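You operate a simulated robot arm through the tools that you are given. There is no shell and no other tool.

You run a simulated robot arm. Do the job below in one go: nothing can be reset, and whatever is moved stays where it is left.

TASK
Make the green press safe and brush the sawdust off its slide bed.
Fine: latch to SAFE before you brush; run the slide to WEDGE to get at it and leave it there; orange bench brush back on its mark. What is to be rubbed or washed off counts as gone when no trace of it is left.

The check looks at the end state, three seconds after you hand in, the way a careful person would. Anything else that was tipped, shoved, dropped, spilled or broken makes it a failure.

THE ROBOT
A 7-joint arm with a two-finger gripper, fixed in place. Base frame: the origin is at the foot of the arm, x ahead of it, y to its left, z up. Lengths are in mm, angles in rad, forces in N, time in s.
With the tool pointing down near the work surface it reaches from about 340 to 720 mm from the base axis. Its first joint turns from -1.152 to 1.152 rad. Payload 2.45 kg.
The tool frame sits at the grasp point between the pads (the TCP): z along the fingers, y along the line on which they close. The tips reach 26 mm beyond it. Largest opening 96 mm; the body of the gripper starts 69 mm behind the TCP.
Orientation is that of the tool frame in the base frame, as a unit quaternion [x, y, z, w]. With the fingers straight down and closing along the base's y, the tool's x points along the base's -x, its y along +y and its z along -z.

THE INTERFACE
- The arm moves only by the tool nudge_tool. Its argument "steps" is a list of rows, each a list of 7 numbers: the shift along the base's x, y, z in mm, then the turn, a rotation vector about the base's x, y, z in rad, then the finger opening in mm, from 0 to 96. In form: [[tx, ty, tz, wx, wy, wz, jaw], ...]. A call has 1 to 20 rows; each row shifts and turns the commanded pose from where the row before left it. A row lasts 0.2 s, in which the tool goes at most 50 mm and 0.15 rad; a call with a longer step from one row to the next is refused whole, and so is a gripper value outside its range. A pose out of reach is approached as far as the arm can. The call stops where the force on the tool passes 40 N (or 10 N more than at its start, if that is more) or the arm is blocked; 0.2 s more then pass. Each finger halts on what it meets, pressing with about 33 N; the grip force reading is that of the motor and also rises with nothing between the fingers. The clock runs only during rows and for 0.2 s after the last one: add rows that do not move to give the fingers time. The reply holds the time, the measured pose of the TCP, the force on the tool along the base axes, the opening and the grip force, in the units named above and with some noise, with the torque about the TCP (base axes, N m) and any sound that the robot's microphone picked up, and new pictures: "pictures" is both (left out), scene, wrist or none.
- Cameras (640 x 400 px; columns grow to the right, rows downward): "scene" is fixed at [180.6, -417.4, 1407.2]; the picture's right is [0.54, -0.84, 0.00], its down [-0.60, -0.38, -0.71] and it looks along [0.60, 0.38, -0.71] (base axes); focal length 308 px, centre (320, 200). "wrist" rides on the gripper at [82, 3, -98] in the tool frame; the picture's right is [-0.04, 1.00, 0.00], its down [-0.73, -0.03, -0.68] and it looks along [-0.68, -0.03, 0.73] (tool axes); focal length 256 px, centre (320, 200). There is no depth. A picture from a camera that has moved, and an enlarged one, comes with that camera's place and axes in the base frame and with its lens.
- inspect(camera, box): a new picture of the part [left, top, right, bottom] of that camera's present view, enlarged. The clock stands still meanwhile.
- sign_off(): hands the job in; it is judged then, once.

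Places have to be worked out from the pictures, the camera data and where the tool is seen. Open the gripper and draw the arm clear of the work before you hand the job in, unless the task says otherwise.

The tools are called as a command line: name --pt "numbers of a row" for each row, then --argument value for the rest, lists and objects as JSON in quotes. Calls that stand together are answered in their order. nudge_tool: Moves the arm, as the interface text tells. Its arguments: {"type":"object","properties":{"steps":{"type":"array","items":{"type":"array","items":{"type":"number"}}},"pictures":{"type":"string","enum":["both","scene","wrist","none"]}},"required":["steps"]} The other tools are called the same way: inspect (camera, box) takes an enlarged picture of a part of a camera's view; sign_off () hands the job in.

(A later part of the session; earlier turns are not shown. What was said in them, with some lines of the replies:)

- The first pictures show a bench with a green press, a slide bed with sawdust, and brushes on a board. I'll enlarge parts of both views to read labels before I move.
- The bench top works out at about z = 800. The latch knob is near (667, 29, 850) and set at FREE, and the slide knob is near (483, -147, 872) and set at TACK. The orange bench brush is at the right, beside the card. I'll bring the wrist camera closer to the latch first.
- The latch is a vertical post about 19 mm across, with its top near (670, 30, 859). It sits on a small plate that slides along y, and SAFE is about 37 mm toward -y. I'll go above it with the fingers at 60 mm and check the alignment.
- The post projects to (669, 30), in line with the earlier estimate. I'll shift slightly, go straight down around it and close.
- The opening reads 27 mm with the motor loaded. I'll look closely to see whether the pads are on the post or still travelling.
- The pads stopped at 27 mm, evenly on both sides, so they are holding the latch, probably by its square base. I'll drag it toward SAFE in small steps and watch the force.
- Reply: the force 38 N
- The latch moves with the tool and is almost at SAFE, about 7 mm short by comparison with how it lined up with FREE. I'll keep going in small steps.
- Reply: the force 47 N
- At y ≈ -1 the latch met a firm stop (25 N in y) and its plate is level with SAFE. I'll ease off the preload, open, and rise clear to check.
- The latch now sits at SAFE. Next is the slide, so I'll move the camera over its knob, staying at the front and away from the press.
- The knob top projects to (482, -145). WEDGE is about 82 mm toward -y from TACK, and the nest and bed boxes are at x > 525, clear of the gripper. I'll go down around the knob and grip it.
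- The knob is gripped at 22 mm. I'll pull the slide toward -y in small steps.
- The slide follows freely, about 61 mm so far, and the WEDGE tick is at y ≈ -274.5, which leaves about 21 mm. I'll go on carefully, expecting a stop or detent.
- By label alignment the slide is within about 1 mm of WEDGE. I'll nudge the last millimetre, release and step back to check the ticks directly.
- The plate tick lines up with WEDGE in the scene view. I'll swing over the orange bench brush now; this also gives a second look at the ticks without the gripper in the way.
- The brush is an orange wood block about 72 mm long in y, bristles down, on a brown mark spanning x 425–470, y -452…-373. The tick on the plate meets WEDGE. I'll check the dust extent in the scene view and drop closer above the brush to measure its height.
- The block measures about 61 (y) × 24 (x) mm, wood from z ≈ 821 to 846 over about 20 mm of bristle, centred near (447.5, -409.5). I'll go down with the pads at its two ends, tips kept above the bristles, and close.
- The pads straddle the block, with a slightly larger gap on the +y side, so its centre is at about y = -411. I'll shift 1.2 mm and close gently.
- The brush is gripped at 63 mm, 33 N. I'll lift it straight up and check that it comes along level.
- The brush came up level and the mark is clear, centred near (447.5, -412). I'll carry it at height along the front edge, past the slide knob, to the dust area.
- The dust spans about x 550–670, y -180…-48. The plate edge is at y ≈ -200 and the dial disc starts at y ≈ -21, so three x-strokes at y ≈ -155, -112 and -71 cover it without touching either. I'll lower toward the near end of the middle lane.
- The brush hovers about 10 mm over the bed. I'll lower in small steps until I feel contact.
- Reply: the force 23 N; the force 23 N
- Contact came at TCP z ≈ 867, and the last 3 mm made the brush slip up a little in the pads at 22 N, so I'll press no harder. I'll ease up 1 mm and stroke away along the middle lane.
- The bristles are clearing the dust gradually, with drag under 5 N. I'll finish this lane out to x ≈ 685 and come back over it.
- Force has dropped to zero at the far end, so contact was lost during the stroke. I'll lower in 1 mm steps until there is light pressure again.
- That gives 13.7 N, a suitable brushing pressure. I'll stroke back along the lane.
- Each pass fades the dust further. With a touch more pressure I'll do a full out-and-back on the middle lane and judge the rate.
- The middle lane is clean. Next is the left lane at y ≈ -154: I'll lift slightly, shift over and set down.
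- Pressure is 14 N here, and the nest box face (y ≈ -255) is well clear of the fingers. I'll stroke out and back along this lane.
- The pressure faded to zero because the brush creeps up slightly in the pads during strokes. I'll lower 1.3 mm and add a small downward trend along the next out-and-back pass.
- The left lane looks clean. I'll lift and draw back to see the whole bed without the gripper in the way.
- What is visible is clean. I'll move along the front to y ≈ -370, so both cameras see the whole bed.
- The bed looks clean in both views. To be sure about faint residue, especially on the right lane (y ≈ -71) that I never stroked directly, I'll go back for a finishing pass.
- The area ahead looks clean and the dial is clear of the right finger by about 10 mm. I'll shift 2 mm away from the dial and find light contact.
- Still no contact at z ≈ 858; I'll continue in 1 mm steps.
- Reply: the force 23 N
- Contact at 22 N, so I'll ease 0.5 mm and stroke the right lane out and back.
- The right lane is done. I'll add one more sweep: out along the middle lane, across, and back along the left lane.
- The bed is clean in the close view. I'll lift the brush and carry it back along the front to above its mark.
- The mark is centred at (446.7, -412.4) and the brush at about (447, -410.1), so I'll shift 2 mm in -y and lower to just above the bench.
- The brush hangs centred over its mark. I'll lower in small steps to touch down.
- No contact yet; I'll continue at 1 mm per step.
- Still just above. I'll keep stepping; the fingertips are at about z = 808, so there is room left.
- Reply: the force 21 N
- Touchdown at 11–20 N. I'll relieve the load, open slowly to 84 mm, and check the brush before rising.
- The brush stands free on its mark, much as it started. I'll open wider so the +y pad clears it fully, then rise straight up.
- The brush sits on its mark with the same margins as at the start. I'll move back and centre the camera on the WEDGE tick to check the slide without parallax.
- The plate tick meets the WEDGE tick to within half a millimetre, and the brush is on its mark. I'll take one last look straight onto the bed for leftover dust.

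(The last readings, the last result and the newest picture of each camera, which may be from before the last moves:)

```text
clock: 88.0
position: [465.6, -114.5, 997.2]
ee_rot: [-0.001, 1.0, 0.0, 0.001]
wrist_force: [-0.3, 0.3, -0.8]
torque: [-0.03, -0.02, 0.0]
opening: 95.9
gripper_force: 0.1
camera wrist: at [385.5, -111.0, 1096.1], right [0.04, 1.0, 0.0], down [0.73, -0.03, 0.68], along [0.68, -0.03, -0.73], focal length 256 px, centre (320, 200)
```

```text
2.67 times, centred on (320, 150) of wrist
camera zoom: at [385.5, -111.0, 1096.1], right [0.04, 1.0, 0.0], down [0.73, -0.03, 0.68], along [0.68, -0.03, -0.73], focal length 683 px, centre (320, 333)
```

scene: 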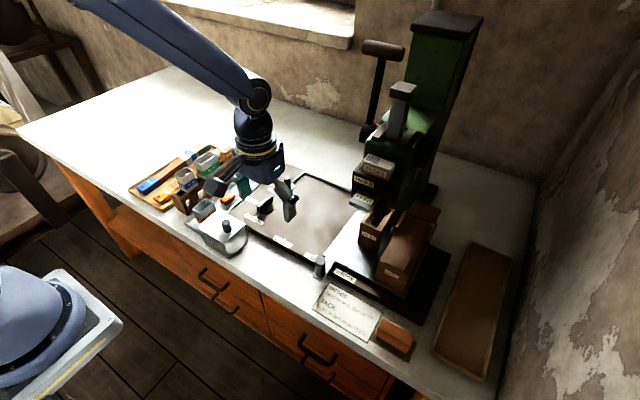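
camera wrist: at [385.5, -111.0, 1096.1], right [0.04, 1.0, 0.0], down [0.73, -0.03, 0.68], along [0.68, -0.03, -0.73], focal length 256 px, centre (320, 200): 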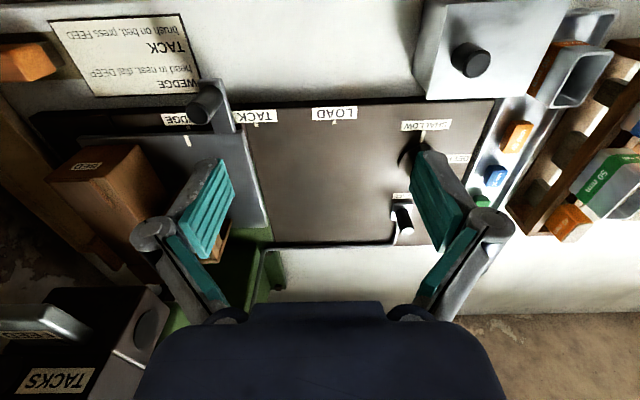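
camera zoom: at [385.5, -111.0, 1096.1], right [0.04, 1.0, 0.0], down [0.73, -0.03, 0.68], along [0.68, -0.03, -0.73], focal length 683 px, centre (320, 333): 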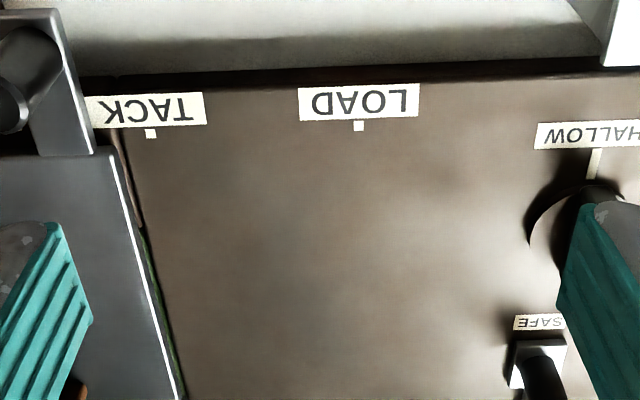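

It looks clean. There is a very faint light patch near (590, -159) that may be only surface texture, so I'll look from closer before finishing.

nudge_tool --pt "15 -10 -25 0 0 0 96" --pt "15 -10 -25 0 0 0 96" --pt "15 -10 -25 0 0 0 96" --pt "0 0 0 0 0 0 96"

inspect --camera "wrist" --box '[240, 120, 400, 220]'

inspect --camera "wrist" --box '[250, 200, 390, 290]'

inspect --camera "wrist" --box '[250, 60, 410, 160]'

```text
clock: 89.0
position: [508.8, -144.4, 922.3]
ee_rot: [0.001, 1.0, 0.001, 0.0]
wrist_force: [0.1, -0.1, 0.4]
torque: [0.01, -0.01, -0.01]
opening: 95.9
gripper_force: 0.1
camera wrist: at [428.6, -141.3, 1020.7], right [0.04, 1.0, 0.0], down [0.73, -0.03, 0.68], along [0.68, -0.03, -0.73], focal length 256 px, centre (320, 200)
```

scene: 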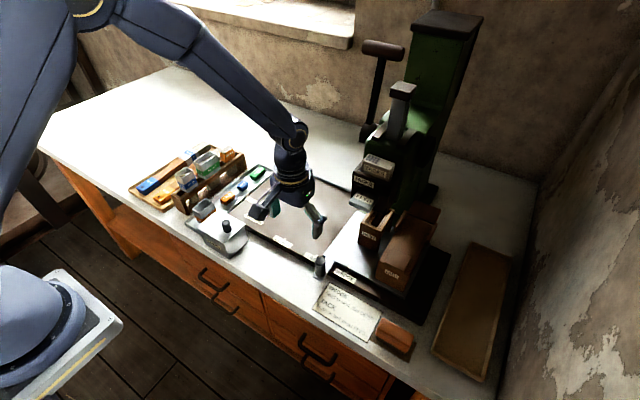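
wrist: 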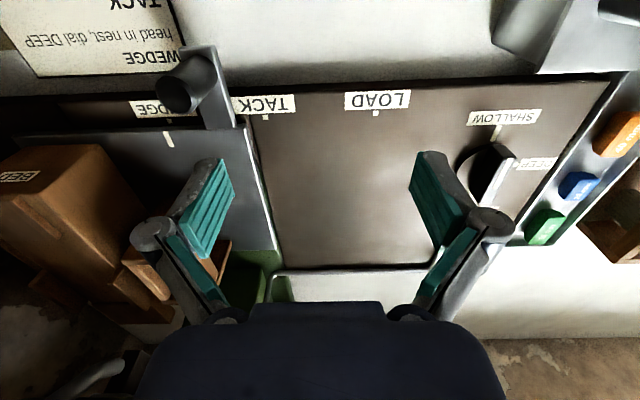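

```text
4.00 times, centred on (320, 170) of wrist
camera zoom: at [428.6, -141.3, 1020.7], right [0.04, 1.0, 0.0], down [0.73, -0.03, 0.68], along [0.68, -0.03, -0.73], focal length 1024 px, centre (320, 320)
```

zoom: 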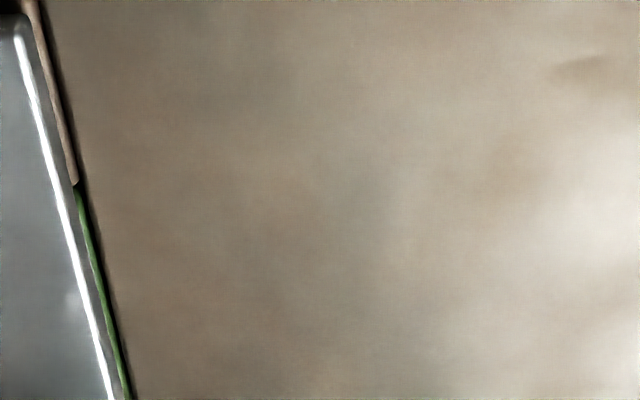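

```text
4.44 times, centred on (320, 245) of wrist
camera zoom: at [428.6, -141.3, 1020.7], right [0.04, 1.0, 0.0], down [0.73, -0.03, 0.68], along [0.68, -0.03, -0.73], focal length 1138 px, centre (320, 0)
```

zoom: 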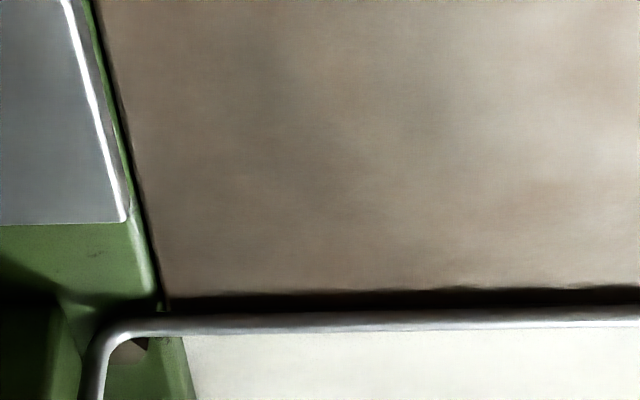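

```text
4.00 times, centred on (330, 110) of wrist
camera zoom: at [428.6, -141.3, 1020.7], right [0.04, 1.0, 0.0], down [0.73, -0.03, 0.68], along [0.68, -0.03, -0.73], focal length 1024 px, centre (280, 560)
```

zoom: 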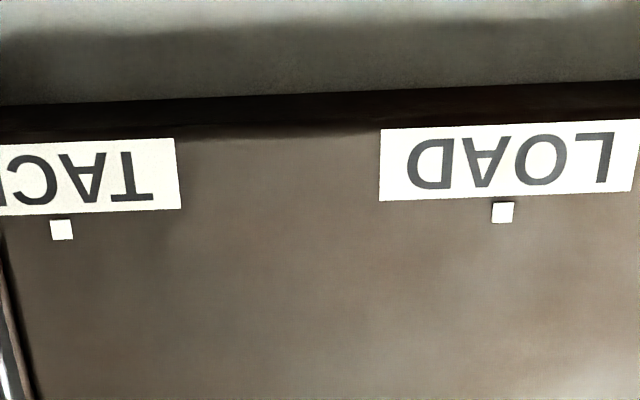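

The bed is clean, the latch is at SAFE, the slide at WEDGE and the brush on its mark. I'll draw the open gripper up and clear before handing in.

nudge_tool --pt "-10 0 45 0 0 0 96" --pt "-20 15 40 0 0 0 96" --pt "-20 30 30 0 0 0 96" --pt "-20 35 25 0 0 0 96" --pt "0 35 20 0 0 0 96" --pt "0 0 0 0 0 0 96" --pt "0 0 0 0 0 0 96"

inspect --camera "scene" --box '[120, 130, 440, 370]'

```text
clock: 90.6
position: [438.6, -31.1, 1083.8]
ee_rot: [0.0, 1.0, 0.0, 0.0]
wrist_force: [-0.7, 0.2, 0.1]
torque: [0.0, 0.01, 0.01]
opening: 96.2
gripper_force: 0.1
camera wrist: at [358.5, -26.0, 1182.4], right [0.04, 1.0, 0.0], down [0.73, -0.03, 0.68], along [0.68, -0.03, -0.73], focal length 256 px, centre (320, 200)
```

scene: 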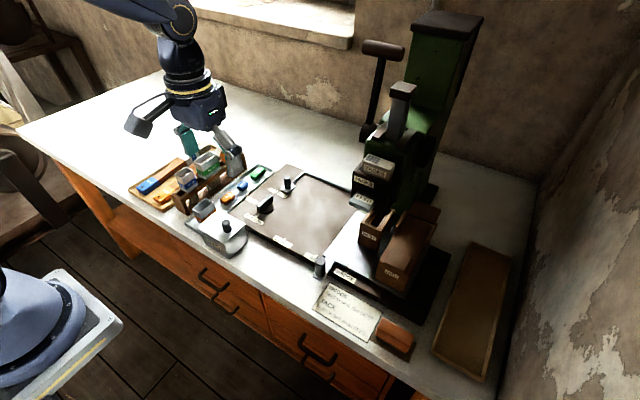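
wrist: 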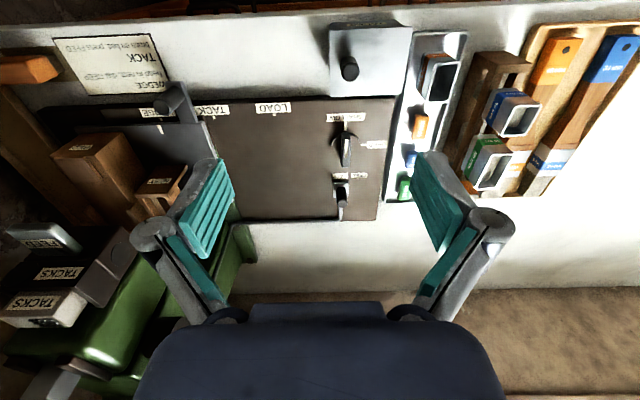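

```text
1.67 times, centred on (280, 250) of scene
camera zoom: at [180.6, -417.4, 1407.2], right [0.54, -0.84, 0.0], down [-0.6, -0.38, -0.71], along [0.6, 0.38, -0.71], focal length 514 px, centre (387, 117)
```

zoom: 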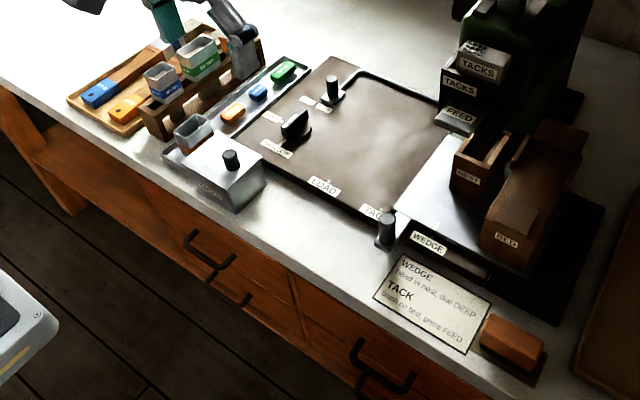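

The last views show everything in place and nothing else disturbed, with the gripper open and clear. I'm handing the job in.

sign_off

```text
The job is handed in.
```

The green press is safe and its slide bed is brushed clean; the job is handed in, and I don't have the check's result yet.

- **Latch:** moved to SAFE, up against its stop, before any brushing.
- **Slide:** run to WEDGE and left there; its tick lines up with the WEDGE mark to within about half a millimetre.
- **Sawdust:** brushed off in three overlapping lanes, plus a finishing pass. Close views of the bed afterwards showed no trace.
- **Bench brush:** back on its mark, in about the same spot where it started.

Nothing else on the bench looked moved or disturbed in the last pictures. The gripper was open and the arm clear of the work when I handed in.
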